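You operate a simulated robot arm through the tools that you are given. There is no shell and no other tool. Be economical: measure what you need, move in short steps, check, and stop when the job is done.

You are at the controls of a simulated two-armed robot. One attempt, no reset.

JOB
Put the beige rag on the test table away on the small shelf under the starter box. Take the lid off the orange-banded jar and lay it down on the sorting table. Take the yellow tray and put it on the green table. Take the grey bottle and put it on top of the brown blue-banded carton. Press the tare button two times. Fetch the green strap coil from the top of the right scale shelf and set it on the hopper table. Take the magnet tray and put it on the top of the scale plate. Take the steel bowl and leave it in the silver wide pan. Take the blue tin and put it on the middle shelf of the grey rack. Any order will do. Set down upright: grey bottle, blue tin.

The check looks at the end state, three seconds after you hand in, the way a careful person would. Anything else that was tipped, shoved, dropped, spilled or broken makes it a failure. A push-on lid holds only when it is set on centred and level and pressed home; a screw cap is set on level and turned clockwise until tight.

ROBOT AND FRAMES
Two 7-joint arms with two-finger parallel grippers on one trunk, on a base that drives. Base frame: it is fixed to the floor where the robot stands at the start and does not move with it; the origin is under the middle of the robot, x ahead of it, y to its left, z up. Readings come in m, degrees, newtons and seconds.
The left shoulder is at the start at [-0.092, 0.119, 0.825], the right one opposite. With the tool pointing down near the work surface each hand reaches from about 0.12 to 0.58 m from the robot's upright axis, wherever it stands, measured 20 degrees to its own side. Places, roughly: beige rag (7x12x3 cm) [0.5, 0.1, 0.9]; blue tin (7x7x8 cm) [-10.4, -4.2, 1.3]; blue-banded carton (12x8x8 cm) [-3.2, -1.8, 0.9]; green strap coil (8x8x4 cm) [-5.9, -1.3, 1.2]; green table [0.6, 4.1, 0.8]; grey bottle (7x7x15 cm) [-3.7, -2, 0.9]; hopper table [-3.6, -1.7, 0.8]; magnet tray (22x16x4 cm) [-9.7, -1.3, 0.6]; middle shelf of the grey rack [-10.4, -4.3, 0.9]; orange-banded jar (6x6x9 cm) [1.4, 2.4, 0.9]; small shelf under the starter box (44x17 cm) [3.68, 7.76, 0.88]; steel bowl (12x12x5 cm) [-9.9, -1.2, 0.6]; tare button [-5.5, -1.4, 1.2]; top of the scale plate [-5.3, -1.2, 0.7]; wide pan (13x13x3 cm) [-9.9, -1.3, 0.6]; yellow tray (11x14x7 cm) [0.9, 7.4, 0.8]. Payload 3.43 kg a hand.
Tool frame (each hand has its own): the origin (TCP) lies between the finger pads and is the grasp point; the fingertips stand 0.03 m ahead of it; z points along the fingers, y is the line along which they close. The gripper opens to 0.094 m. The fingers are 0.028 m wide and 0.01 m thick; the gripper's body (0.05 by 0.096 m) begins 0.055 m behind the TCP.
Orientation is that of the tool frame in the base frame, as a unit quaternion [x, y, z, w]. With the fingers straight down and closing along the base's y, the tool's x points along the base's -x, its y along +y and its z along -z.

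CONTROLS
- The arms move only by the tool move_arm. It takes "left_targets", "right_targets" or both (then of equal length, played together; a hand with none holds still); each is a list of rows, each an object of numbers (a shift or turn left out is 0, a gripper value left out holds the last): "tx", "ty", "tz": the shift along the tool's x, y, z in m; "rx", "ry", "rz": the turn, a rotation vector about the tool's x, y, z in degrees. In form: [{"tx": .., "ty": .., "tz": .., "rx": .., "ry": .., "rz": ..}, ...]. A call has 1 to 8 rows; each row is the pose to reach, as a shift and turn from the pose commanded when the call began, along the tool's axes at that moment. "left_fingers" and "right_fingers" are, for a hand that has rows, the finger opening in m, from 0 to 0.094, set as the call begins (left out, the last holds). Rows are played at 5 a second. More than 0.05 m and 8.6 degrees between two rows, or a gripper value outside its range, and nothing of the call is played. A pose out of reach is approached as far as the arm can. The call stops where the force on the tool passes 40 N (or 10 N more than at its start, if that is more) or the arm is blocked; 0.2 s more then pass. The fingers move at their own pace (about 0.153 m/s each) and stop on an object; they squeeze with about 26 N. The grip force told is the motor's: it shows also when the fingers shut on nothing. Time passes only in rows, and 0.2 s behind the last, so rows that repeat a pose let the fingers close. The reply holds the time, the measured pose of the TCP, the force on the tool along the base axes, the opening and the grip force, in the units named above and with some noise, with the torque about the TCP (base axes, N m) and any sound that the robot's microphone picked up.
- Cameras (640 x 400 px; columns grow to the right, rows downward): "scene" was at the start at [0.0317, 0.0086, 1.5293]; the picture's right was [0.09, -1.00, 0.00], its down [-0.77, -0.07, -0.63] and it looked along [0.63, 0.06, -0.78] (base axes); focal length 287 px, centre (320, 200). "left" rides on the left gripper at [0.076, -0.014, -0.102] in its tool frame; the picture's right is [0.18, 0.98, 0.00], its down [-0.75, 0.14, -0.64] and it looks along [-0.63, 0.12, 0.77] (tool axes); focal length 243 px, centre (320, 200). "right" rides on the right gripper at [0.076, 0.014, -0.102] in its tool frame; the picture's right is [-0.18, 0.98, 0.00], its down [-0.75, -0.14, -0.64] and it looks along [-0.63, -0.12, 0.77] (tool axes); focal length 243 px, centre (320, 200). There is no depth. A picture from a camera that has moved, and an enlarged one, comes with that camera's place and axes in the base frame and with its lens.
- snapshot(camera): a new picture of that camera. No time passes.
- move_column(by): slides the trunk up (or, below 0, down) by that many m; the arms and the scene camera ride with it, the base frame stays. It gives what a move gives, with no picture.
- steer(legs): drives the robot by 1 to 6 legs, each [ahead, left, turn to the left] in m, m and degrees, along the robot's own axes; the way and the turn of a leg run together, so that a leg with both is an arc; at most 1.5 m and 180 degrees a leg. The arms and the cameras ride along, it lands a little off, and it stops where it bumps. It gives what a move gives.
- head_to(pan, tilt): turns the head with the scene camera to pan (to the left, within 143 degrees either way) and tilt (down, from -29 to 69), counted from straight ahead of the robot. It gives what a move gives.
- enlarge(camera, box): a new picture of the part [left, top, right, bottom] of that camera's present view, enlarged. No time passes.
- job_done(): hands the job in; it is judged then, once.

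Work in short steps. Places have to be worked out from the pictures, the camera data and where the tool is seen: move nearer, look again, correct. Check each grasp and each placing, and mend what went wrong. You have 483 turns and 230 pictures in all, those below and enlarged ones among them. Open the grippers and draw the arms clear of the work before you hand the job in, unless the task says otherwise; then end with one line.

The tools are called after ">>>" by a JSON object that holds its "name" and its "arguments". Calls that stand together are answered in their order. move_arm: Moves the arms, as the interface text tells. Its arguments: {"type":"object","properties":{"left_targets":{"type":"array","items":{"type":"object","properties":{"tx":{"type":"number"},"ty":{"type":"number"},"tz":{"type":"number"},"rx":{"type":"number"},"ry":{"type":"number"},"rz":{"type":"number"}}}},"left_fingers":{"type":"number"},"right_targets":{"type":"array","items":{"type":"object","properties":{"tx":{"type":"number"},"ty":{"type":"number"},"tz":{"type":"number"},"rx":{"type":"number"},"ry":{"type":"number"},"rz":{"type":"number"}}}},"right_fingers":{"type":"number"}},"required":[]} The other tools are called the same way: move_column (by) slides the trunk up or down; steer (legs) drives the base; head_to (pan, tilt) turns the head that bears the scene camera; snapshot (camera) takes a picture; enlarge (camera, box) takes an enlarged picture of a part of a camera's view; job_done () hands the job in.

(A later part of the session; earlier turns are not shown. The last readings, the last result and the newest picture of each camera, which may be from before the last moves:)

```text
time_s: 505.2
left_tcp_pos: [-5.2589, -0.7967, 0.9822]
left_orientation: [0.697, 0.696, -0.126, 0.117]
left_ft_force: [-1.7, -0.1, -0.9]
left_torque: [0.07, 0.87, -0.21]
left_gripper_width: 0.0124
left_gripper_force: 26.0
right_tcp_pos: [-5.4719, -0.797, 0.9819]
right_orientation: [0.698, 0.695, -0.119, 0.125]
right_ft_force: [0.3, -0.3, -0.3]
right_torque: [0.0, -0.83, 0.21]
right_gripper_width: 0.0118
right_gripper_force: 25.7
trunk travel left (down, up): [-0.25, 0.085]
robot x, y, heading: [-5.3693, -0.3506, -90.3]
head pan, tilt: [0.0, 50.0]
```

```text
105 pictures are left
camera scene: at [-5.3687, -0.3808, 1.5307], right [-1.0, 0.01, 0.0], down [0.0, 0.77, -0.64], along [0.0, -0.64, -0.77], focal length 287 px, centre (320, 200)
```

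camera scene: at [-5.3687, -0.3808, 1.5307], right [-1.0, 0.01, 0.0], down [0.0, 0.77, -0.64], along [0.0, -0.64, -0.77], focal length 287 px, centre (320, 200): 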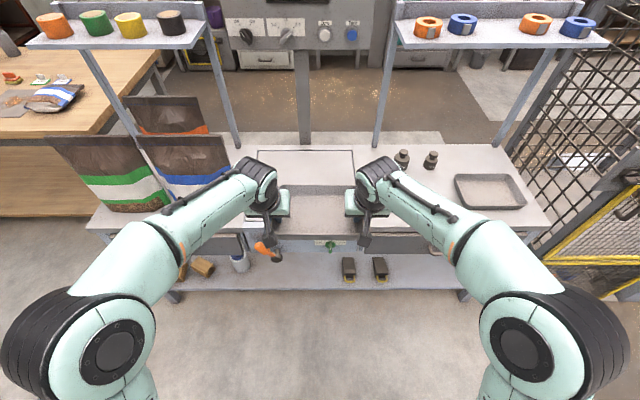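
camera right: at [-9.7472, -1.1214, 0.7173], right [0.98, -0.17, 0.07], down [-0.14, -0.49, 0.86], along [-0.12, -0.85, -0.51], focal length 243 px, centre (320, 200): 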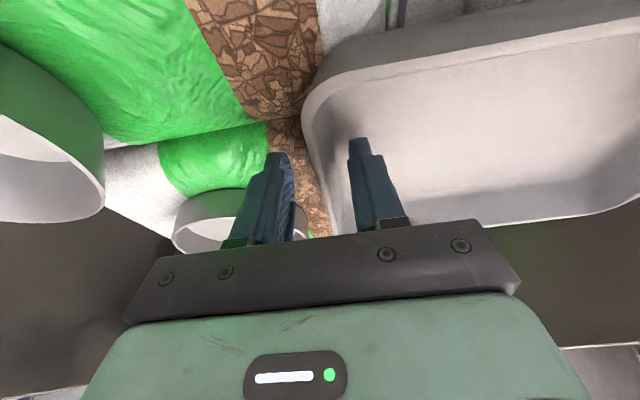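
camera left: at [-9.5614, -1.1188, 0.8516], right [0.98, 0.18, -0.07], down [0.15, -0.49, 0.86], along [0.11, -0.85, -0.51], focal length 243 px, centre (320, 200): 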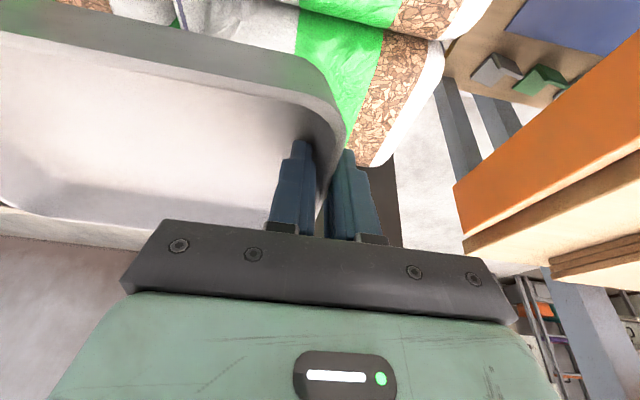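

Tray still held. I drive the last 0.33 m so the tray is over the plate.

>>> {"name": "steer", "arguments": {"legs": [[0.33, 0, 0.3]]}}

>>> {"name": "snapshot", "arguments": {"camera": "scene"}}

>>> {"name": "snapshot", "arguments": {"camera": "left"}}

```text
time_s: 507.4
left_tcp_pos: [-5.2605, -1.128, 0.9832]
left_orientation: [0.697, 0.696, -0.127, 0.117]
left_ft_force: [1.6, -0.8, 0.5]
left_torque: [0.01, 0.83, -0.23]
left_gripper_width: 0.0118
left_gripper_force: 26.1
right_tcp_pos: [-5.4706, -1.1271, 0.9823]
right_orientation: [0.697, 0.696, -0.119, 0.125]
right_ft_force: [-0.9, -0.4, -0.1]
right_torque: [0.04, -0.84, 0.2]
right_gripper_width: 0.012
right_gripper_force: 25.8
trunk travel left (down, up): [-0.25, 0.085]
robot x, y, heading: [-5.3702, -0.6793, -90.1]
head pan, tilt: [0.0, 50.0]
```

```text
104 pictures are left
camera scene: at [-5.37, -0.7111, 1.5307], right [-1.0, 0.0, 0.0], down [0.0, 0.77, -0.64], along [0.0, -0.64, -0.77], focal length 287 px, centre (320, 200)
```

scene: 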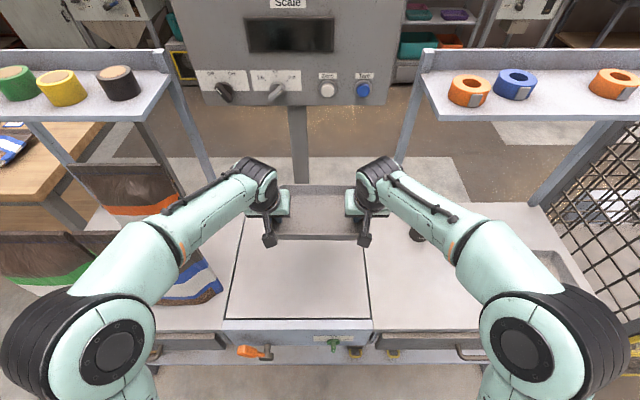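

```text
103 pictures are left
camera left: at [-5.2721, -1.0188, 1.0525], right [0.98, 0.17, -0.07], down [0.15, -0.49, 0.86], along [0.11, -0.85, -0.51], focal length 243 px, centre (320, 200)
```

left: 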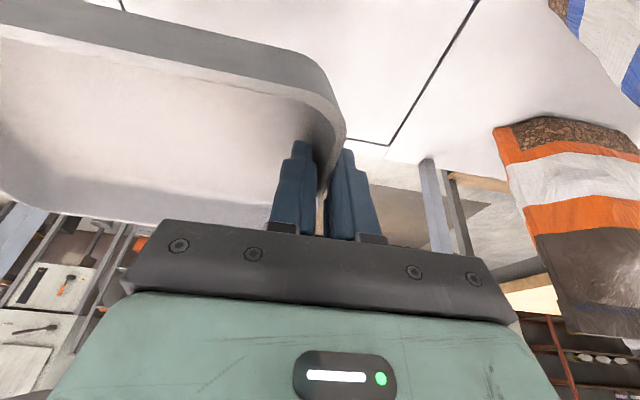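

The tray is over the plate. I lower both hands together 0.2 m.

>>> {"name": "move_arm", "arguments": {"left_targets": [{"tx": 0.0137, "tz": 0.0376}, {"tx": 0.0274, "tz": 0.0752}, {"tx": 0.041, "tz": 0.1128}, {"tx": 0.0547, "tz": 0.1504}, {"tx": 0.0684, "tz": 0.188}], "right_targets": [{"tx": 0.0137, "tz": 0.0376}, {"tx": 0.0274, "tz": 0.0752}, {"tx": 0.041, "tz": 0.1128}, {"tx": 0.0547, "tz": 0.1504}, {"tx": 0.0684, "tz": 0.188}]}}

>>> {"name": "snapshot", "arguments": {"camera": "scene"}}

```text
time_s: 508.6
left_tcp_pos: [-5.2606, -1.1269, 0.7807]
left_orientation: [0.695, 0.698, -0.124, 0.118]
left_ft_force: [18.3, -0.3, 0.1]
left_torque: [0.16, 0.52, -0.33]
left_gripper_width: 0.0123
left_gripper_force: 25.6
right_tcp_pos: [-5.4707, -1.1258, 0.7811]
right_orientation: [0.699, 0.694, -0.12, 0.123]
right_ft_force: [-17.6, 0.3, -1.2]
right_torque: [-0.14, -0.5, 0.34]
right_gripper_width: 0.0122
right_gripper_force: 25.6
trunk travel left (down, up): [-0.25, 0.085]
robot x, y, heading: [-5.3718, -0.6764, -90.5]
head pan, tilt: [0.0, 50.0]
```

```text
102 pictures are left
camera scene: at [-5.3701, -0.7115, 1.5307], right [-1.0, 0.0, 0.0], down [0.0, 0.77, -0.64], along [0.0, -0.64, -0.77], focal length 287 px, centre (320, 200)
```

scene: 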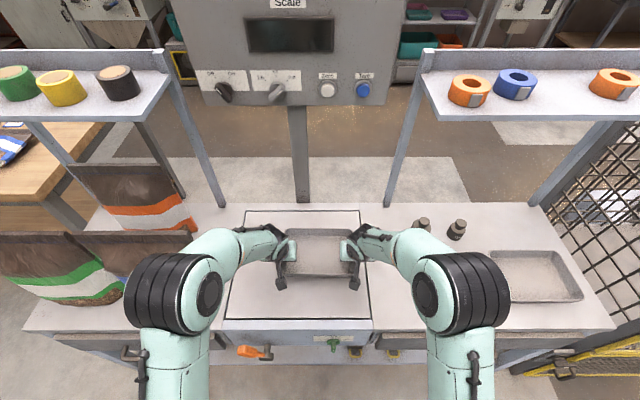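

Good position on the plate. I lower on in small steps until contact.

>>> {"name": "move_arm", "arguments": {"left_targets": [{"tx": 0.005, "tz": 0.014}, {"tx": 0.0085, "tz": 0.0235}, {"tx": 0.0103, "tz": 0.0282}, {"tx": 0.012, "tz": 0.033}, {"tx": 0.0137, "tz": 0.0376}, {"tx": 0.0154, "tz": 0.0423}], "right_targets": [{"tx": 0.005, "tz": 0.014}, {"tx": 0.0085, "tz": 0.0235}, {"tx": 0.0103, "tz": 0.0282}, {"tx": 0.012, "tz": 0.033}, {"tx": 0.0137, "tz": 0.0376}, {"tx": 0.0154, "tz": 0.0423}]}}

```text
time_s: 509.4
left_tcp_pos: [-5.2598, -1.1278, 0.7583]
left_orientation: [0.693, 0.698, -0.132, 0.123]
left_ft_force: [3.5, 5.4, 15.4]
left_torque: [0.69, 0.89, -0.34]
left_gripper_width: 0.0129
left_gripper_force: 25.9
right_tcp_pos: [-5.4715, -1.1287, 0.7603]
right_orientation: [0.698, 0.693, -0.124, 0.131]
right_ft_force: [-3.0, 2.9, 15.0]
right_torque: [0.67, -0.83, 0.07]
right_gripper_width: 0.0128
right_gripper_force: 25.5
trunk travel left (down, up): [-0.25, 0.085]
robot x, y, heading: [-5.3679, -0.6791, -90.4]
head pan, tilt: [0.0, 50.0]
stopped in row 4 (right hand): the force on the tool passed its limit at 47 N (the readings are from after the stop); the commanded pose is now the measured one
```

Contact on both sides evenly. I open both hands and lift them off.

>>> {"name": "move_arm", "arguments": {"left_targets": [{}, {}, {}], "right_targets": [{}, {}, {}], "left_fingers": 0.04, "right_fingers": 0.04}}

>>> {"name": "snapshot", "arguments": {"camera": "left"}}

>>> {"name": "snapshot", "arguments": {"camera": "right"}}

```text
time_s: 510.2
left_tcp_pos: [-5.2602, -1.1295, 0.7576]
left_orientation: [0.694, 0.698, -0.131, 0.122]
left_ft_force: [7.8, -4.0, 21.6]
left_torque: [-0.06, 0.19, 0.1]
left_gripper_width: 0.0357
left_gripper_force: 0.1
right_tcp_pos: [-5.4717, -1.1298, 0.7586]
right_orientation: [0.698, 0.693, -0.124, 0.129]
right_ft_force: [-6.3, -2.5, 16.9]
right_torque: [-0.08, -0.14, -0.04]
right_gripper_width: 0.0365
right_gripper_force: 0.0
trunk travel left (down, up): [-0.25, 0.085]
robot x, y, heading: [-5.3664, -0.6756, -90.1]
head pan, tilt: [0.0, 50.0]
```

```text
101 pictures are left
camera left: at [-5.2738, -1.0203, 0.8269], right [0.98, 0.17, -0.08], down [0.15, -0.48, 0.86], along [0.11, -0.86, -0.5], focal length 243 px, centre (320, 200)
```

left: 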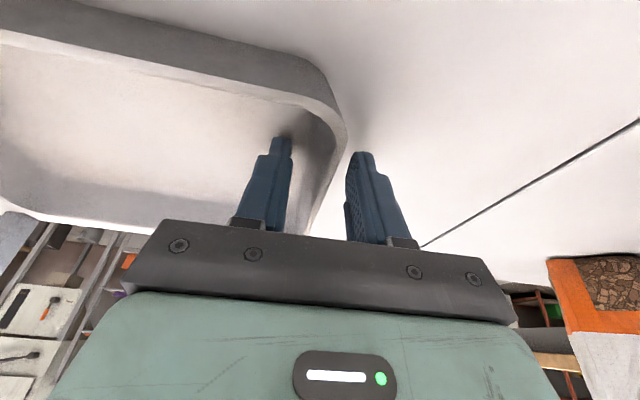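

```text
100 pictures are left
camera right: at [-5.4564, -1.0216, 0.8264], right [0.98, -0.18, 0.07], down [-0.15, -0.48, 0.87], along [-0.12, -0.86, -0.49], focal length 243 px, centre (320, 200)
```

right: 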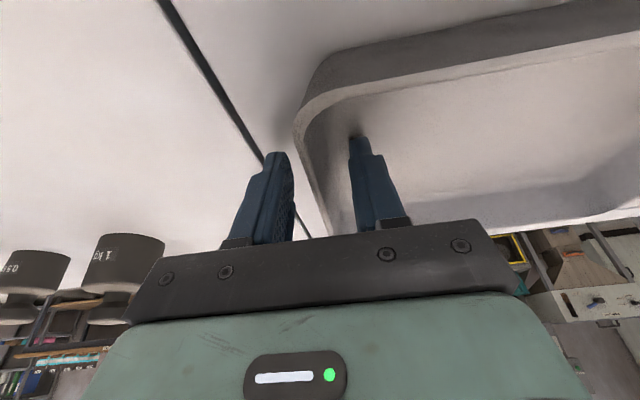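

Tray stands on the plate. I lift both hands straight up.

>>> {"name": "move_arm", "arguments": {"left_targets": [{"tx": -0.003, "tz": -0.009}, {"tx": -0.015, "tz": -0.04}, {"tx": -0.03, "tz": -0.085}, {"tx": -0.047, "tz": -0.13}, {"tx": -0.064, "tz": -0.176}], "right_targets": [{"tx": -0.003, "tz": -0.009}, {"tx": -0.015, "tz": -0.04}, {"tx": -0.03, "tz": -0.085}, {"tx": -0.047, "tz": -0.13}, {"tx": -0.064, "tz": -0.176}]}}

>>> {"name": "steer", "arguments": {"legs": [[-0.4, 0, 0]]}}

>>> {"name": "snapshot", "arguments": {"camera": "scene"}}

```text
time_s: 511.4
left_tcp_pos: [-5.2592, -1.1269, 0.9436]
left_orientation: [0.695, 0.697, -0.128, 0.121]
left_ft_force: [0.0, 0.6, 0.3]
left_torque: [0.01, -0.01, 0.0]
left_gripper_width: 0.0402
left_gripper_force: 0.0
right_tcp_pos: [-5.4731, -1.1272, 0.9455]
right_orientation: [0.697, 0.694, -0.123, 0.129]
right_ft_force: [-0.1, 0.0, -0.1]
right_torque: [-0.01, 0.01, -0.02]
right_gripper_width: 0.0398
right_gripper_force: 0.0
trunk travel left (down, up): [-0.25, 0.085]
robot x, y, heading: [-5.366, -0.6778, -90.1]
head pan, tilt: [0.0, 50.0]
```

```text
time_s: 513.9
left_tcp_pos: [-5.26, -0.7352, 0.9438]
left_orientation: [0.697, 0.695, -0.13, 0.121]
left_ft_force: [0.2, -0.7, -0.5]
left_torque: [0.0, 0.02, -0.05]
left_gripper_width: 0.0399
left_gripper_force: 0.1
right_tcp_pos: [-5.4741, -0.7338, 0.9452]
right_orientation: [0.699, 0.692, -0.123, 0.129]
right_ft_force: [-0.2, -0.1, -0.1]
right_torque: [0.01, -0.01, 0.0]
right_gripper_width: 0.04
right_gripper_force: 0.0
trunk travel left (down, up): [-0.25, 0.085]
robot x, y, heading: [-5.3672, -0.2858, -90.1]
head pan, tilt: [0.0, 50.0]
```

```text
99 pictures are left
camera scene: at [-5.3681, -0.3162, 1.5307], right [-1.0, 0.01, 0.0], down [0.01, 0.77, -0.64], along [-0.01, -0.64, -0.77], focal length 287 px, centre (320, 200)
```

scene: 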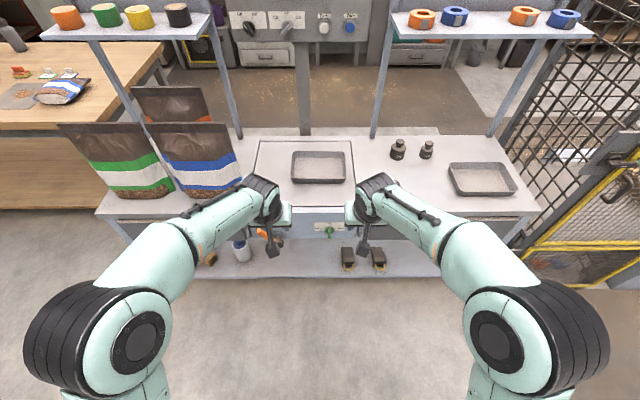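

The magnet tray rests on the scale plate. I slide back west to the bags for the bowl.

>>> {"name": "steer", "arguments": {"legs": [[0.05, -1.43, 0], [0, -1.43, 0], [0, -1.43, 0]]}}

>>> {"name": "snapshot", "arguments": {"camera": "scene"}}

```text
time_s: 551.3
left_tcp_pos: [-9.5675, -0.7744, 0.9428]
left_orientation: [0.699, 0.693, -0.13, 0.121]
left_ft_force: [-0.4, -0.4, -0.2]
left_torque: [-0.01, -0.03, 0.03]
left_gripper_width: 0.0399
left_gripper_force: 0.0
right_tcp_pos: [-9.7813, -0.773, 0.9446]
right_orientation: [0.703, 0.689, -0.125, 0.127]
right_ft_force: [-0.4, 0.8, -0.4]
right_torque: [-0.01, 0.03, -0.01]
right_gripper_width: 0.0401
right_gripper_force: 0.1
trunk travel left (down, up): [-0.25, 0.085]
robot x, y, heading: [-9.6691, -0.3263, -91.0]
head pan, tilt: [0.0, 50.0]
```

```text
98 pictures are left
camera scene: at [-9.6723, -0.3558, 1.5307], right [-1.0, 0.02, 0.0], down [0.01, 0.77, -0.64], along [-0.01, -0.64, -0.77], focal length 287 px, centre (320, 200)
```

scene: 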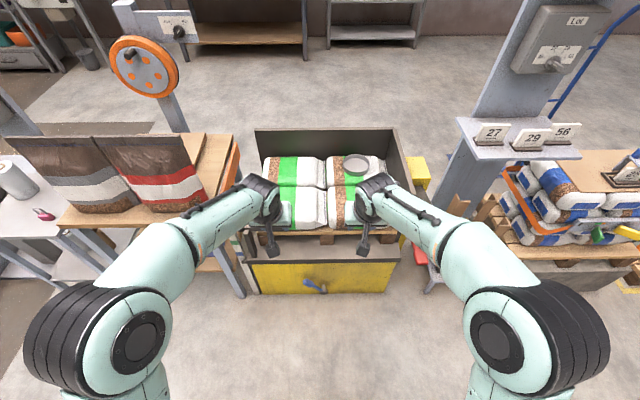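

I drive up to the bags again, lower the trunk, and look at bowl and pan.

>>> {"name": "steer", "arguments": {"legs": [[0.33, 0, 1.0]]}}

>>> {"name": "move_column", "arguments": {"by": -0.15}}

>>> {"name": "snapshot", "arguments": {"camera": "right"}}

>>> {"name": "snapshot", "arguments": {"camera": "scene"}}

```text
time_s: 553.5
left_tcp_pos: [-9.5627, -1.1044, 0.9419]
left_orientation: [0.694, 0.698, -0.128, 0.121]
left_ft_force: [0.1, 0.0, -0.7]
left_torque: [0.0, 0.02, -0.01]
left_gripper_width: 0.04
left_gripper_force: 0.1
right_tcp_pos: [-9.776, -1.104, 0.9447]
right_orientation: [0.697, 0.695, -0.123, 0.129]
right_ft_force: [0.7, 0.4, 1.1]
right_torque: [0.0, -0.04, 0.0]
right_gripper_width: 0.0401
right_gripper_force: 0.0
trunk travel left (down, up): [-0.25, 0.085]
robot x, y, heading: [-9.6782, -0.6545, -90.2]
head pan, tilt: [0.0, 50.0]
```

```text
time_s: 555.3
left_tcp_pos: [-9.5634, -1.1034, 0.7922]
left_orientation: [0.694, 0.698, -0.129, 0.122]
left_ft_force: [0.0, -0.1, -0.3]
left_torque: [0.0, 0.0, 0.0]
left_gripper_width: 0.0401
left_gripper_force: 0.0
right_tcp_pos: [-9.7766, -1.1036, 0.7945]
right_orientation: [0.697, 0.694, -0.124, 0.129]
right_ft_force: [-0.2, -0.2, 0.2]
right_torque: [0.01, -0.01, -0.03]
right_gripper_width: 0.0399
right_gripper_force: 0.0
trunk travel left (down, up): [-0.1, 0.235]
robot x, y, heading: [-9.6743, -0.6565, -89.8]
head pan, tilt: [0.0, 50.0]
```

```text
97 pictures are left
camera right: at [-9.7617, -0.9967, 0.8636], right [0.98, -0.17, 0.07], down [-0.15, -0.48, 0.86], along [-0.12, -0.86, -0.5], focal length 243 px, centre (320, 200)
```

right: 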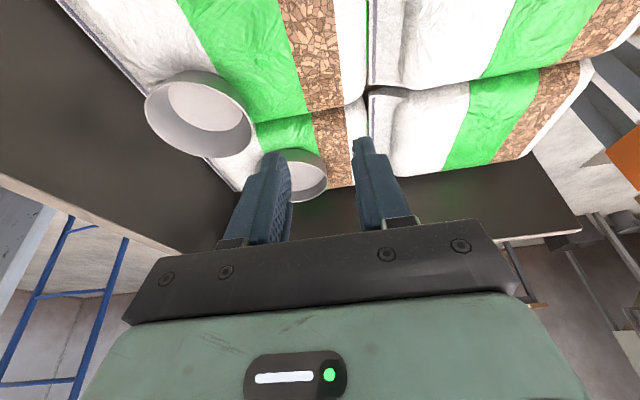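

```text
96 pictures are left
camera scene: at [-9.6744, -0.7061, 1.3794], right [-1.0, 0.0, 0.0], down [0.0, 0.77, -0.64], along [0.0, -0.64, -0.77], focal length 287 px, centre (320, 200)
```

scene: 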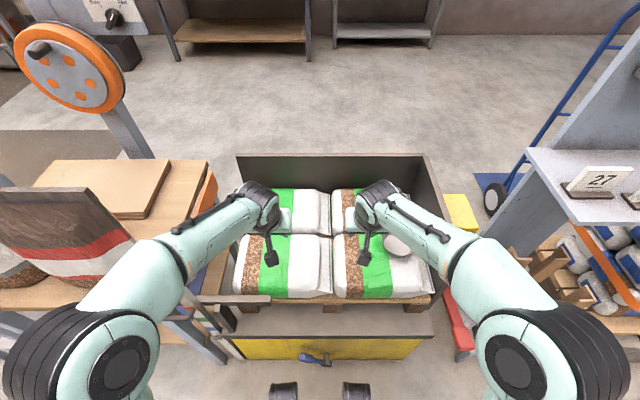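

The bowl's east rim is near (-9.851, -1.165, 0.645). I move the right hand above that wall, tilting 18° more for reach.

>>> {"name": "move_arm", "arguments": {"right_targets": [{"tx": -0.008, "ty": -0.019, "tz": 0.022, "ry": -4.5}, {"tx": -0.016, "ty": -0.037, "tz": 0.043, "ry": -9}, {"tx": -0.024, "ty": -0.056, "tz": 0.065, "ry": -13.5}, {"tx": -0.0325, "ty": -0.0745, "tz": 0.0863, "ry": -18}, {"tx": -0.0325, "ty": -0.0745, "tz": 0.0863, "ry": -18}], "right_fingers": 0.036}}

>>> {"name": "snapshot", "arguments": {"camera": "right"}}

>>> {"name": "enlarge", "arguments": {"camera": "scene", "box": [300, 170, 460, 310]}}

```text
time_s: 556.5
left_tcp_pos: [-9.5621, -1.1036, 0.7924]
left_orientation: [0.694, 0.698, -0.129, 0.121]
left_ft_force: [-0.2, 0.3, 0.0]
left_torque: [0.02, -0.03, -0.04]
left_gripper_width: 0.0401
left_gripper_force: 0.1
right_tcp_pos: [-9.8526, -1.1655, 0.7237]
right_orientation: [0.668, 0.666, -0.23, 0.237]
right_ft_force: [0.9, 0.0, 0.0]
right_torque: [-0.01, 0.02, 0.0]
right_gripper_width: 0.0361
right_gripper_force: 0.1
trunk travel left (down, up): [-0.1, 0.235]
robot x, y, heading: [-9.6736, -0.6538, -89.7]
head pan, tilt: [0.0, 50.0]
```

```text
95 pictures are left
camera right: at [-9.8367, -1.0418, 0.7555], right [0.98, -0.15, 0.12], down [-0.15, -0.19, 0.97], along [-0.12, -0.97, -0.21], focal length 243 px, centre (320, 200)
```

right: 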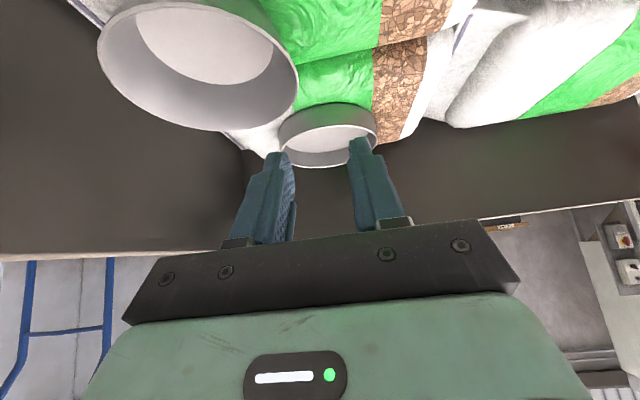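

```text
2.86 times, centred on (380, 240) of scene
camera zoom: at [-9.6743, -0.7061, 1.3794], right [-1.0, 0.0, 0.0], down [0.0, 0.77, -0.64], along [0.0, -0.64, -0.77], focal length 820 px, centre (149, 86)
```

zoom: 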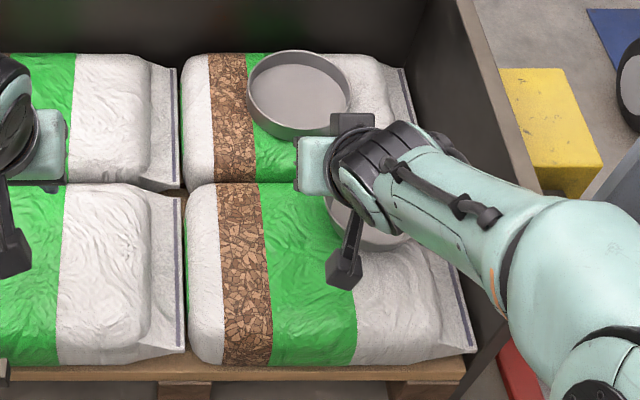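

Adjusting to wall x -9.859, I lower the right hand so the fingers straddle the bowl's east wall.

>>> {"name": "move_arm", "arguments": {"right_targets": [{"tx": 0.015, "ty": -0.0065, "tz": 0.022}, {"tx": 0.03, "ty": -0.0065, "tz": 0.04}, {"tx": 0.03, "ty": -0.0065, "tz": 0.04}]}}

>>> {"name": "snapshot", "arguments": {"camera": "right"}}

```text
time_s: 557.3
left_tcp_pos: [-9.5632, -1.1026, 0.7923]
left_orientation: [0.693, 0.698, -0.129, 0.122]
left_ft_force: [0.5, -0.2, 0.0]
left_torque: [-0.01, -0.02, -0.02]
left_gripper_width: 0.0401
left_gripper_force: 0.1
right_tcp_pos: [-9.8599, -1.166, 0.6741]
right_orientation: [0.669, 0.666, -0.23, 0.236]
right_ft_force: [0.1, 0.4, 0.5]
right_torque: [-0.04, 0.05, -0.01]
right_gripper_width: 0.0358
right_gripper_force: 0.1
trunk travel left (down, up): [-0.1, 0.235]
robot x, y, heading: [-9.6712, -0.6516, -89.9]
head pan, tilt: [0.0, 50.0]
```

```text
93 pictures are left
camera right: at [-9.8436, -1.0436, 0.7056], right [0.98, -0.15, 0.12], down [-0.15, -0.19, 0.97], along [-0.12, -0.97, -0.21], focal length 243 px, centre (320, 200)
```

right: 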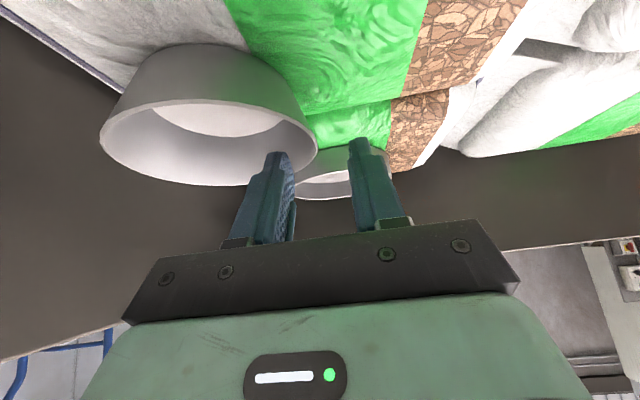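

The rim is centred between the fingers. I lower 3 cm more and close.

>>> {"name": "move_arm", "arguments": {"right_targets": [{"tx": 0.009, "tz": 0.012}, {"tx": 0.0165, "tz": 0.021}]}}

>>> {"name": "snapshot", "arguments": {"camera": "right"}}

```text
time_s: 557.9
left_tcp_pos: [-9.5629, -1.1039, 0.7929]
left_orientation: [0.693, 0.699, -0.129, 0.122]
left_ft_force: [-0.1, -0.3, 0.7]
left_torque: [0.0, 0.02, 0.0]
left_gripper_width: 0.04
left_gripper_force: 0.0
right_tcp_pos: [-9.8579, -1.1663, 0.6468]
right_orientation: [0.669, 0.666, -0.231, 0.236]
right_ft_force: [0.3, 0.8, 0.3]
right_torque: [-0.01, 0.0, 0.01]
right_gripper_width: 0.0361
right_gripper_force: 0.1
trunk travel left (down, up): [-0.1, 0.235]
robot x, y, heading: [-9.6724, -0.6506, -90.0]
head pan, tilt: [0.0, 50.0]
```

```text
92 pictures are left
camera right: at [-9.8433, -1.0434, 0.6791], right [0.98, -0.15, 0.12], down [-0.15, -0.19, 0.97], along [-0.12, -0.97, -0.21], focal length 243 px, centre (320, 200)
```

right: 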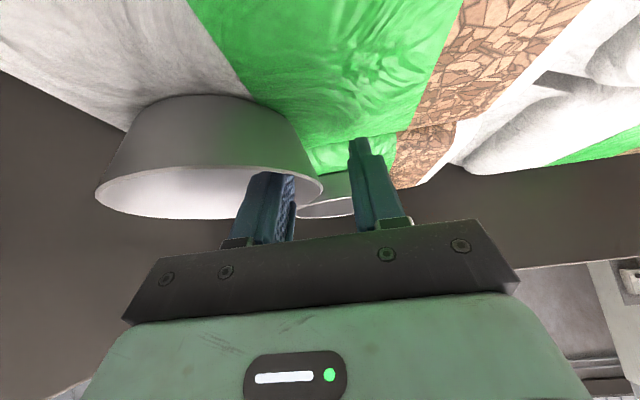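

The inner finger is inside the bowl. Closing.

>>> {"name": "move_arm", "arguments": {"right_targets": [{}, {}, {}], "right_fingers": 0.0}}

>>> {"name": "move_arm", "arguments": {"right_targets": [{"tx": -0.006, "tz": -0.008}, {"tx": -0.018, "tz": -0.024}, {"tx": -0.037, "tz": -0.047}, {"tx": -0.055, "tz": -0.071}]}}

>>> {"name": "snapshot", "arguments": {"camera": "right"}}

>>> {"name": "snapshot", "arguments": {"camera": "scene"}}

```text
time_s: 558.7
left_tcp_pos: [-9.5634, -1.1023, 0.7931]
left_orientation: [0.693, 0.698, -0.13, 0.121]
left_ft_force: [-0.7, 0.4, -0.6]
left_torque: [0.01, 0.0, 0.02]
left_gripper_width: 0.0399
left_gripper_force: 0.0
right_tcp_pos: [-9.8581, -1.1673, 0.6495]
right_orientation: [0.669, 0.666, -0.231, 0.236]
right_ft_force: [-2.1, 1.1, 10.2]
right_torque: [0.02, 0.96, -0.13]
right_gripper_width: 0.012
right_gripper_force: 26.2
trunk travel left (down, up): [-0.1, 0.235]
robot x, y, heading: [-9.6713, -0.6545, -89.9]
head pan, tilt: [0.0, 50.0]
```

```text
time_s: 559.7
left_tcp_pos: [-9.5619, -1.1025, 0.7932]
left_orientation: [0.695, 0.697, -0.128, 0.121]
left_ft_force: [0.1, -0.4, -0.8]
left_torque: [0.03, -0.06, -0.02]
left_gripper_width: 0.0401
left_gripper_force: 0.1
right_tcp_pos: [-9.8583, -1.1639, 0.7381]
right_orientation: [0.669, 0.666, -0.23, 0.236]
right_ft_force: [-0.1, -0.7, -1.0]
right_torque: [0.01, -0.03, 0.0]
right_gripper_width: 0.0092
right_gripper_force: 26.3
trunk travel left (down, up): [-0.1, 0.235]
robot x, y, heading: [-9.6735, -0.6568, -90.2]
head pan, tilt: [0.0, 50.0]
```

```text
91 pictures are left
camera right: at [-9.8428, -1.0406, 0.769], right [0.98, -0.15, 0.12], down [-0.15, -0.19, 0.97], along [-0.12, -0.97, -0.21], focal length 243 px, centre (320, 200)
```

right: 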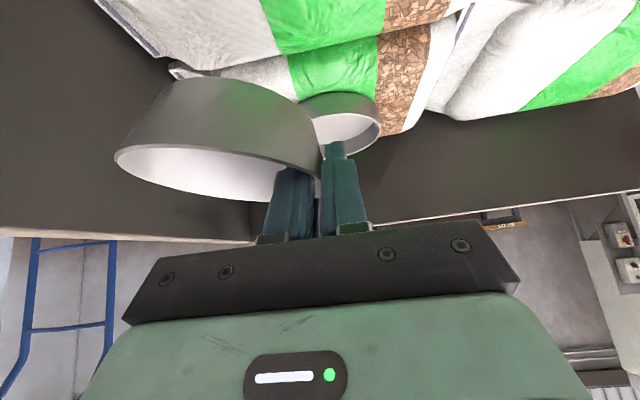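

```text
90 pictures are left
camera scene: at [-9.6744, -0.706, 1.3793], right [-1.0, 0.0, 0.0], down [0.0, 0.77, -0.64], along [0.0, -0.64, -0.77], focal length 287 px, centre (320, 200)
```

scene: 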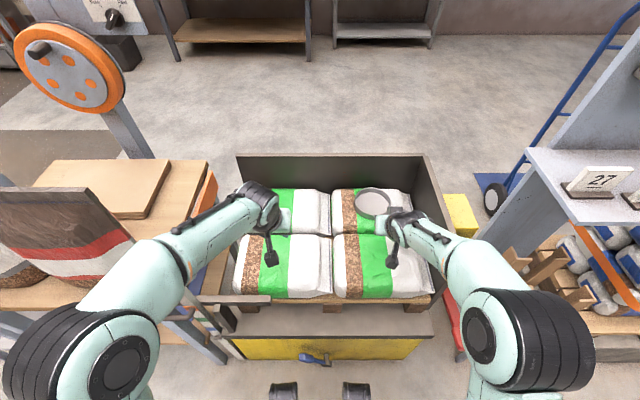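

Bowl is held, west side drooping ~10°. The pan's centre is (-9.850, -1.315); I carry the bowl over it.

>>> {"name": "move_arm", "arguments": {"right_targets": [{"tx": -0.028, "ty": 0.016, "tz": 0.022}, {"tx": -0.056, "ty": 0.032, "tz": 0.044}, {"tx": -0.085, "ty": 0.049, "tz": 0.066}, {"tx": -0.1127, "ty": 0.065, "tz": 0.0881}, {"tx": -0.1127, "ty": 0.065, "tz": 0.0881}]}}

>>> {"name": "snapshot", "arguments": {"camera": "right"}}

>>> {"name": "enlarge", "arguments": {"camera": "scene", "box": [300, 150, 440, 270]}}

```text
time_s: 560.9
left_tcp_pos: [-9.562, -1.1028, 0.7928]
left_orientation: [0.694, 0.698, -0.128, 0.121]
left_ft_force: [-0.4, -0.6, -0.1]
left_torque: [0.0, -0.01, 0.0]
left_gripper_width: 0.0398
left_gripper_force: 0.0
right_tcp_pos: [-9.7932, -1.3056, 0.7381]
right_orientation: [0.669, 0.667, -0.23, 0.235]
right_ft_force: [-0.1, -0.4, -0.6]
right_torque: [0.02, -0.03, 0.03]
right_gripper_width: 0.0089
right_gripper_force: 25.9
trunk travel left (down, up): [-0.1, 0.235]
robot x, y, heading: [-9.6744, -0.6551, -90.0]
head pan, tilt: [0.0, 50.0]
```

```text
89 pictures are left
camera right: at [-9.778, -1.1834, 0.7707], right [0.98, -0.15, 0.12], down [-0.15, -0.19, 0.97], along [-0.12, -0.97, -0.21], focal length 243 px, centre (320, 200)
```

right: 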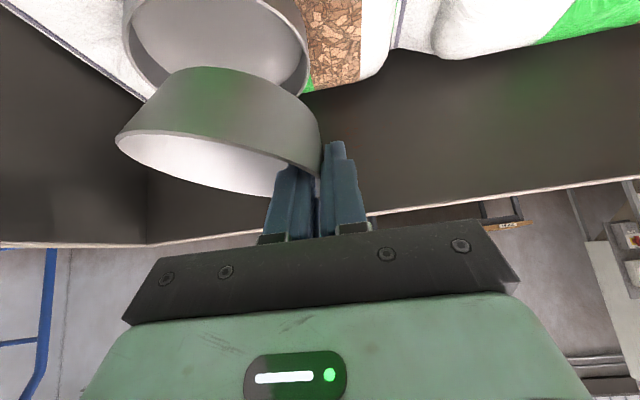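

```text
3.33 times, centred on (370, 210) of scene
camera zoom: at [-9.6744, -0.7059, 1.3794], right [-1.0, 0.0, 0.0], down [0.0, 0.77, -0.64], along [0.0, -0.64, -0.77], focal length 956 px, centre (153, 167)
```

zoom: 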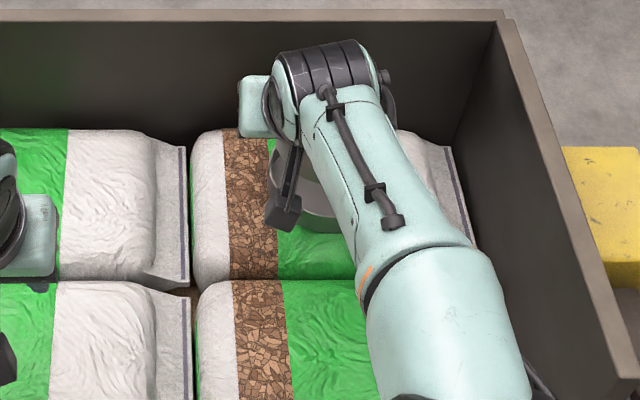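

Bowl is over the pan. I lower it slowly until it touches.

>>> {"name": "move_arm", "arguments": {"right_targets": [{"tx": 0.0185, "tz": 0.0236}, {"tx": 0.031, "tz": 0.0394}, {"tx": 0.037, "tz": 0.0473}, {"tx": 0.04, "tz": 0.0512}, {"tx": 0.043, "tz": 0.0552}, {"tx": 0.046, "tz": 0.059}]}}

>>> {"name": "snapshot", "arguments": {"camera": "right"}}

```text
time_s: 562.3
left_tcp_pos: [-9.5616, -1.1018, 0.7933]
left_orientation: [0.693, 0.698, -0.13, 0.122]
left_ft_force: [-0.1, -0.2, 0.3]
left_torque: [0.0, 0.01, -0.01]
left_gripper_width: 0.0401
left_gripper_force: 0.0
right_tcp_pos: [-9.7915, -1.3088, 0.6711]
right_orientation: [0.667, 0.664, -0.235, 0.241]
right_ft_force: [5.7, -2.5, 27.7]
right_torque: [0.18, 0.53, 0.12]
right_gripper_width: 0.0123
right_gripper_force: 25.6
trunk travel left (down, up): [-0.1, 0.235]
robot x, y, heading: [-9.6742, -0.6528, -89.9]
head pan, tilt: [0.0, 50.0]
```

```text
87 pictures are left
camera right: at [-9.7759, -1.1856, 0.7015], right [0.98, -0.14, 0.13], down [-0.15, -0.18, 0.97], along [-0.12, -0.97, -0.2], focal length 243 px, centre (320, 200)
```

right: 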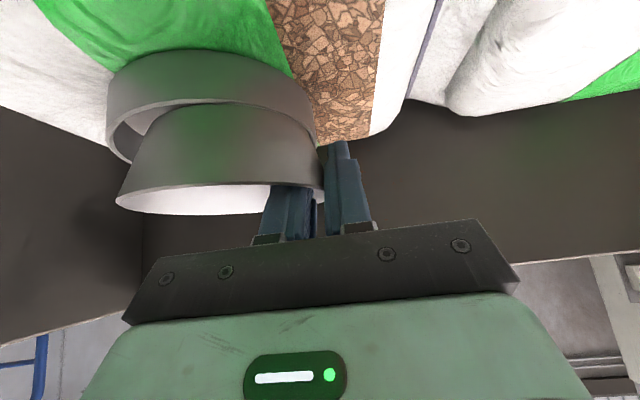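

The bowl sits level inside the pan (28 N). I open and lift off.

>>> {"name": "move_arm", "arguments": {"right_targets": [{"tx": -0.001, "tz": -0.0015}, {"tx": -0.001, "tz": -0.0015}]}}

>>> {"name": "move_arm", "arguments": {"right_targets": [{}, {}, {}], "right_fingers": 0.034}}

>>> {"name": "snapshot", "arguments": {"camera": "right"}}

```text
time_s: 562.9
left_tcp_pos: [-9.5618, -1.1012, 0.7934]
left_orientation: [0.694, 0.698, -0.13, 0.121]
left_ft_force: [0.5, -0.6, -0.1]
left_torque: [-0.01, 0.01, 0.0]
left_gripper_width: 0.0399
left_gripper_force: 0.1
right_tcp_pos: [-9.7926, -1.3096, 0.6699]
right_orientation: [0.669, 0.664, -0.234, 0.239]
right_ft_force: [3.0, -5.3, 25.1]
right_torque: [0.1, 0.55, 0.13]
right_gripper_width: 0.0121
right_gripper_force: 26.4
trunk travel left (down, up): [-0.1, 0.235]
robot x, y, heading: [-9.6732, -0.6553, -90.1]
head pan, tilt: [0.0, 50.0]
```

```text
time_s: 563.7
left_tcp_pos: [-9.563, -1.103, 0.7934]
left_orientation: [0.694, 0.698, -0.129, 0.122]
left_ft_force: [0.5, -0.3, 0.4]
left_torque: [0.01, 0.02, 0.01]
left_gripper_width: 0.04
left_gripper_force: 0.0
right_tcp_pos: [-9.7917, -1.3075, 0.6659]
right_orientation: [0.669, 0.666, -0.23, 0.236]
right_ft_force: [-0.2, 0.3, -0.6]
right_torque: [0.0, 0.01, -0.01]
right_gripper_width: 0.0338
right_gripper_force: 0.0
trunk travel left (down, up): [-0.1, 0.235]
robot x, y, heading: [-9.6729, -0.6528, -90.1]
head pan, tilt: [0.0, 50.0]
```

```text
86 pictures are left
camera right: at [-9.7763, -1.1847, 0.6976], right [0.98, -0.15, 0.12], down [-0.15, -0.19, 0.97], along [-0.12, -0.97, -0.21], focal length 243 px, centre (320, 200)
```

right: 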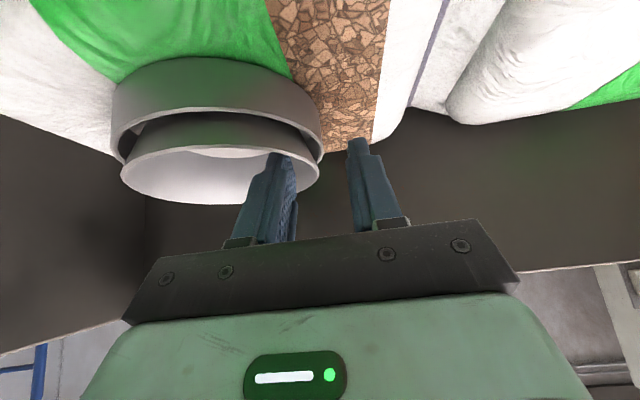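

The bowl has settled into the pan. I raise the hand clear and look from above.

>>> {"name": "move_arm", "arguments": {"right_targets": [{"tx": -0.012, "tz": -0.016}, {"tx": -0.037, "tz": -0.047}, {"tx": -0.062, "tz": -0.079}, {"tx": -0.06, "tz": -0.11}, {"tx": -0.045, "tz": -0.15}, {"tx": -0.02, "ty": -0.03, "tz": -0.18}]}}

>>> {"name": "enlarge", "arguments": {"camera": "scene", "box": [300, 150, 440, 270]}}

```text
time_s: 565.1
left_tcp_pos: [-9.5633, -1.1031, 0.7935]
left_orientation: [0.693, 0.698, -0.129, 0.122]
left_ft_force: [-0.4, -0.2, 0.6]
left_torque: [-0.01, -0.02, 0.01]
left_gripper_width: 0.0396
left_gripper_force: 0.1
right_tcp_pos: [-9.8223, -1.2125, 0.8193]
right_orientation: [0.668, 0.666, -0.231, 0.237]
right_ft_force: [-0.3, 0.1, 0.1]
right_torque: [-0.05, -0.01, 0.01]
right_gripper_width: 0.0342
right_gripper_force: 0.1
trunk travel left (down, up): [-0.1, 0.235]
robot x, y, heading: [-9.6739, -0.655, -90.0]
head pan, tilt: [0.0, 50.0]
```

```text
3.33 times, centred on (370, 210) of scene
camera zoom: at [-9.6749, -0.7055, 1.3794], right [-1.0, 0.0, 0.0], down [0.0, 0.77, -0.64], along [0.0, -0.64, -0.77], focal length 956 px, centre (153, 167)
```

zoom: 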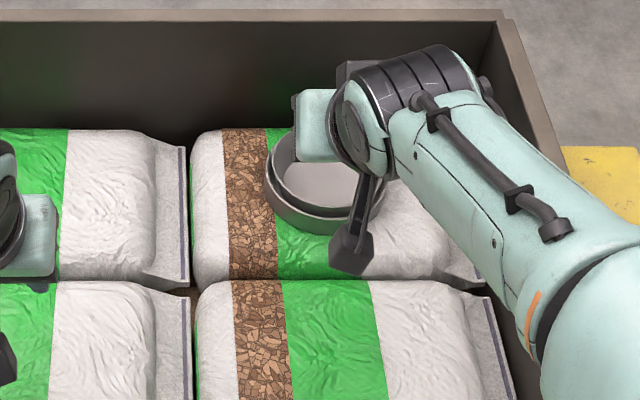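

The bowl rests within the pan. I back away with both hands and take one clear look.

>>> {"name": "move_column", "arguments": {"by": 0.15}}

>>> {"name": "steer", "arguments": {"legs": [[-0.4, 0, 0]]}}

>>> {"name": "enlarge", "arguments": {"camera": "scene", "box": [240, 110, 440, 270]}}

>>> {"name": "head_to", "arguments": {"pan": 0, "tilt": 15}}

>>> {"name": "snapshot", "arguments": {"camera": "scene"}}

```text
time_s: 566.8
left_tcp_pos: [-9.5622, -1.1021, 0.9429]
left_orientation: [0.694, 0.698, -0.129, 0.122]
left_ft_force: [0.3, -0.3, -0.3]
left_torque: [-0.01, 0.0, 0.01]
left_gripper_width: 0.0401
left_gripper_force: 0.0
right_tcp_pos: [-9.8229, -1.2123, 0.9687]
right_orientation: [0.669, 0.666, -0.231, 0.235]
right_ft_force: [0.6, -0.2, 0.2]
right_torque: [0.0, -0.01, -0.02]
right_gripper_width: 0.0342
right_gripper_force: 0.0
trunk travel left (down, up): [-0.25, 0.085]
robot x, y, heading: [-9.6739, -0.6509, -90.0]
head pan, tilt: [0.0, 50.0]
```

```text
time_s: 569.3
left_tcp_pos: [-9.5626, -0.7007, 0.9429]
left_orientation: [0.693, 0.699, -0.129, 0.122]
left_ft_force: [-0.2, -0.4, 0.5]
left_torque: [-0.03, 0.01, 0.03]
left_gripper_width: 0.0399
left_gripper_force: 0.1
right_tcp_pos: [-9.8232, -0.8107, 0.9704]
right_orientation: [0.669, 0.667, -0.23, 0.235]
right_ft_force: [1.0, -0.1, -0.5]
right_torque: [0.04, -0.01, 0.0]
right_gripper_width: 0.0341
right_gripper_force: 0.0
trunk travel left (down, up): [-0.25, 0.085]
robot x, y, heading: [-9.6737, -0.2528, -89.9]
head pan, tilt: [0.0, 50.0]
```

```text
2.50 times, centred on (340, 190) of scene
camera zoom: at [-9.6745, -0.2829, 1.5307], right [-1.0, 0.0, 0.0], down [0.0, 0.77, -0.64], along [0.0, -0.64, -0.77], focal length 717 px, centre (270, 225)
```

zoom: 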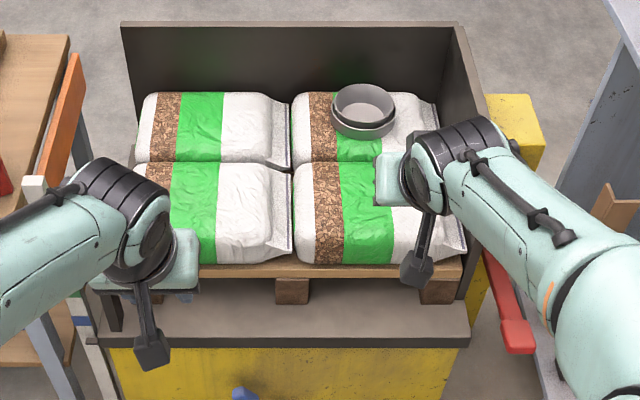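

```text
time_s: 570.3
left_tcp_pos: [-9.5619, -0.7017, 0.9422]
left_orientation: [0.693, 0.699, -0.129, 0.121]
left_ft_force: [-0.6, 0.2, -1.0]
left_torque: [0.0, -0.01, 0.03]
left_gripper_width: 0.0401
left_gripper_force: 0.0
right_tcp_pos: [-9.8225, -0.811, 0.9694]
right_orientation: [0.669, 0.666, -0.23, 0.235]
right_ft_force: [0.4, -0.1, -0.4]
right_torque: [-0.03, -0.01, 0.03]
right_gripper_width: 0.0341
right_gripper_force: 0.0
trunk travel left (down, up): [-0.25, 0.085]
robot x, y, heading: [-9.676, -0.2493, -89.9]
head pan, tilt: [0.0, 15.0]
```

```text
83 pictures are left
camera scene: at [-9.6745, -0.2998, 1.5844], right [-1.0, 0.0, 0.0], down [0.0, 0.26, -0.97], along [0.0, -0.97, -0.26], focal length 287 px, centre (320, 200)
```

scene: 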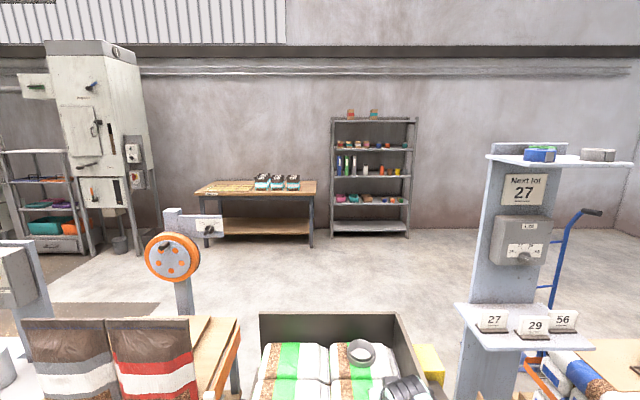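

Bowl in pan is fine. The table at the back wall shows a label; I enlarge it along with the rack.

>>> {"name": "enlarge", "arguments": {"camera": "scene", "box": [190, 165, 320, 215]}}

>>> {"name": "enlarge", "arguments": {"camera": "scene", "box": [320, 100, 430, 245]}}

```text
4.92 times, centred on (255, 190) of scene
camera zoom: at [-9.6745, -0.2998, 1.5844], right [-1.0, 0.0, 0.0], down [0.0, 0.26, -0.97], along [0.0, -0.97, -0.26], focal length 1413 px, centre (640, 249)
```

zoom: 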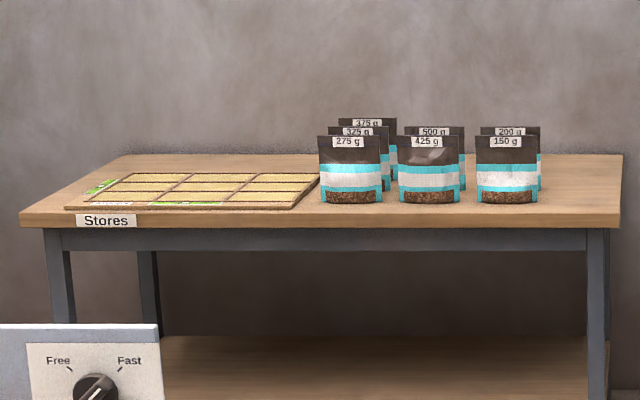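

```text
2.76 times, centred on (375, 172) of scene
camera zoom: at [-9.6745, -0.2998, 1.5844], right [-1.0, 0.0, 0.0], down [0.0, 0.26, -0.97], along [0.0, -0.97, -0.26], focal length 792 px, centre (168, 276)
```

zoom: 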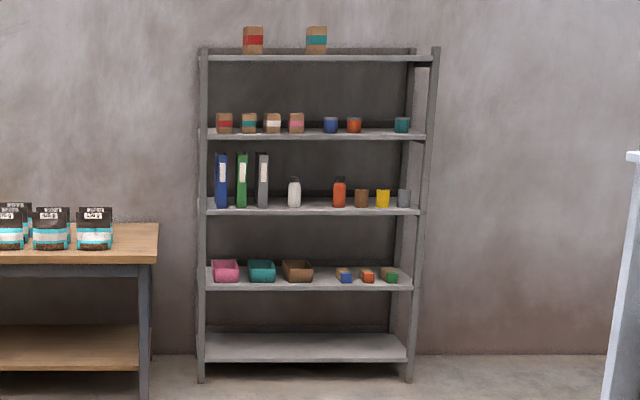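

Table labels exist ("Stores" here), so I'll later check the jar table's east edge for its label. Now for the blue tin: I go east a bit to find a passage south.

>>> {"name": "steer", "arguments": {"legs": [[0, 1.4, 0]]}}

>>> {"name": "snapshot", "arguments": {"camera": "scene"}}

```text
time_s: 583.0
left_tcp_pos: [-8.1396, -0.699, 0.9434]
left_orientation: [0.692, 0.7, -0.128, 0.121]
left_ft_force: [0.5, 0.6, -0.4]
left_torque: [-0.06, 0.04, 0.0]
left_gripper_width: 0.0399
left_gripper_force: 0.0
right_tcp_pos: [-8.399, -0.8079, 0.969]
right_orientation: [0.668, 0.667, -0.23, 0.236]
right_ft_force: [0.1, 0.3, 0.3]
right_torque: [0.01, -0.01, 0.0]
right_gripper_width: 0.034
right_gripper_force: 0.1
trunk travel left (down, up): [-0.25, 0.085]
robot x, y, heading: [-8.2562, -0.2482, -89.9]
head pan, tilt: [0.0, 15.0]
```

```text
80 pictures are left
camera scene: at [-8.2516, -0.2971, 1.5844], right [-1.0, 0.0, 0.0], down [0.0, 0.26, -0.97], along [0.0, -0.97, -0.26], focal length 287 px, centre (320, 200)
```

scene: 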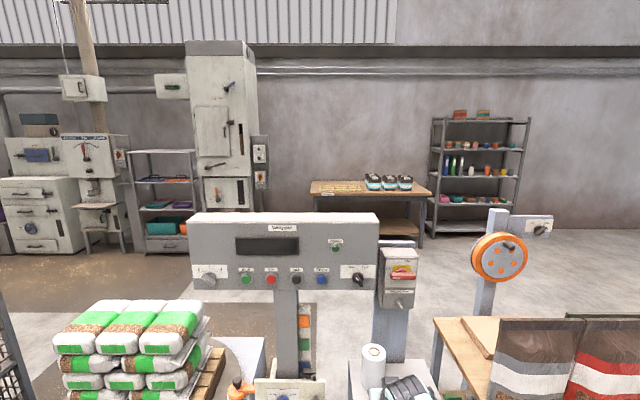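

The stations form a line; the way south is around the west end, past the pallet jack. I drive west along y≈0.2 and look.

>>> {"name": "steer", "arguments": {"legs": [[0, 0, -90], [1.4, -0.4, 0], [1.4, 0, 0]]}}

>>> {"name": "head_to", "arguments": {"pan": 20, "tilt": 20}}

>>> {"name": "snapshot", "arguments": {"camera": "scene"}}

```text
time_s: 600.6
left_tcp_pos: [-11.5116, -0.1446, 0.943]
left_orientation: [0.983, 0.036, -0.178, 0.0]
left_ft_force: [1.2, 0.4, -1.0]
left_torque: [-0.02, 0.01, 0.01]
left_gripper_width: 0.0399
left_gripper_force: 0.1
right_tcp_pos: [-11.6378, 0.1083, 0.9696]
right_orientation: [0.944, 0.028, -0.329, 0.014]
right_ft_force: [-0.2, 0.6, 0.0]
right_torque: [-0.02, 0.03, -0.01]
right_gripper_width: 0.0341
right_gripper_force: 0.0
trunk travel left (down, up): [-0.25, 0.085]
robot x, y, heading: [-11.0735, -0.0071, -176.3]
head pan, tilt: [0.0, 15.0]
```

```text
time_s: 601.4
left_tcp_pos: [-11.5114, -0.1444, 0.9431]
left_orientation: [0.984, 0.035, -0.177, 0.0]
left_ft_force: [0.6, 1.1, -0.9]
left_torque: [-0.01, -0.04, 0.02]
left_gripper_width: 0.0399
left_gripper_force: 0.1
right_tcp_pos: [-11.6375, 0.1084, 0.9692]
right_orientation: [0.944, 0.029, -0.33, 0.015]
right_ft_force: [1.4, -0.6, -0.8]
right_torque: [-0.01, 0.03, -0.01]
right_gripper_width: 0.0341
right_gripper_force: 0.0
trunk travel left (down, up): [-0.25, 0.085]
robot x, y, heading: [-11.0731, 0.0006, -176.2]
head pan, tilt: [20.0, 20.0]
```

```text
79 pictures are left
camera scene: at [-11.1128, -0.0372, 1.5763], right [-0.4, 0.92, 0.0], down [0.31, 0.14, -0.94], along [-0.86, -0.38, -0.34], focal length 287 px, centre (320, 200)
```

scene: 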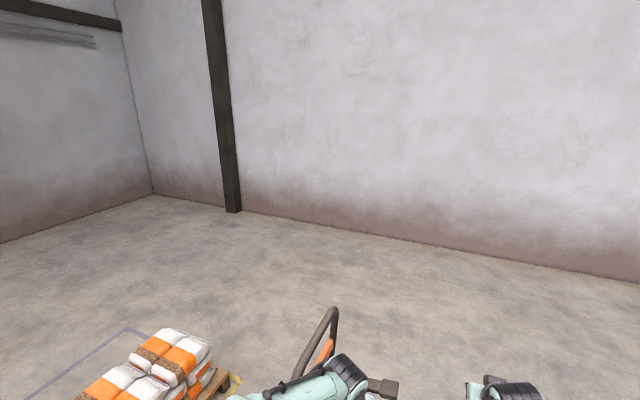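

The jack's handle is right before the left hand. I slide right half a metre first, then continue west.

>>> {"name": "steer", "arguments": {"legs": [[0, -0.55, -3.7]]}}

>>> {"name": "head_to", "arguments": {"pan": 45, "tilt": 35}}

>>> {"name": "snapshot", "arguments": {"camera": "scene"}}

```text
time_s: 606.7
left_tcp_pos: [-11.5386, 0.431, 0.9429]
left_orientation: [0.984, 0.005, -0.176, -0.005]
left_ft_force: [-0.1, -0.4, 0.3]
left_torque: [-0.05, 0.05, 0.02]
left_gripper_width: 0.0398
left_gripper_force: 0.1
right_tcp_pos: [-11.6472, 0.6911, 0.9691]
right_orientation: [0.944, -0.001, -0.33, 0.003]
right_ft_force: [-0.4, -0.3, -1.8]
right_torque: [0.01, 0.03, 0.02]
right_gripper_width: 0.0343
right_gripper_force: 0.0
trunk travel left (down, up): [-0.25, 0.085]
robot x, y, heading: [-11.0922, 0.5428, -179.8]
head pan, tilt: [20.0, 20.0]
```

```text
time_s: 607.6
left_tcp_pos: [-11.5387, 0.4294, 0.942]
left_orientation: [0.984, 0.005, -0.177, -0.005]
left_ft_force: [-0.9, 0.0, 0.0]
left_torque: [0.06, 0.01, -0.01]
left_gripper_width: 0.0399
left_gripper_force: 0.0
right_tcp_pos: [-11.6478, 0.6891, 0.9687]
right_orientation: [0.944, -0.001, -0.329, 0.004]
right_ft_force: [0.1, 0.4, 0.2]
right_torque: [0.03, 0.0, 0.02]
right_gripper_width: 0.034
right_gripper_force: 0.1
trunk travel left (down, up): [-0.25, 0.085]
robot x, y, heading: [-11.0924, 0.5425, -179.9]
head pan, tilt: [45.0, 35.0]
```

```text
78 pictures are left
camera scene: at [-11.1082, 0.4819, 1.5525], right [-0.71, 0.71, 0.0], down [0.4, 0.41, -0.82], along [-0.58, -0.58, -0.57], focal length 287 px, centre (320, 200)
```

scene: 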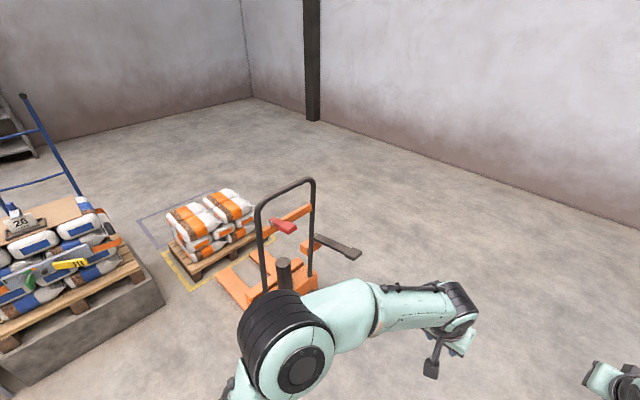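

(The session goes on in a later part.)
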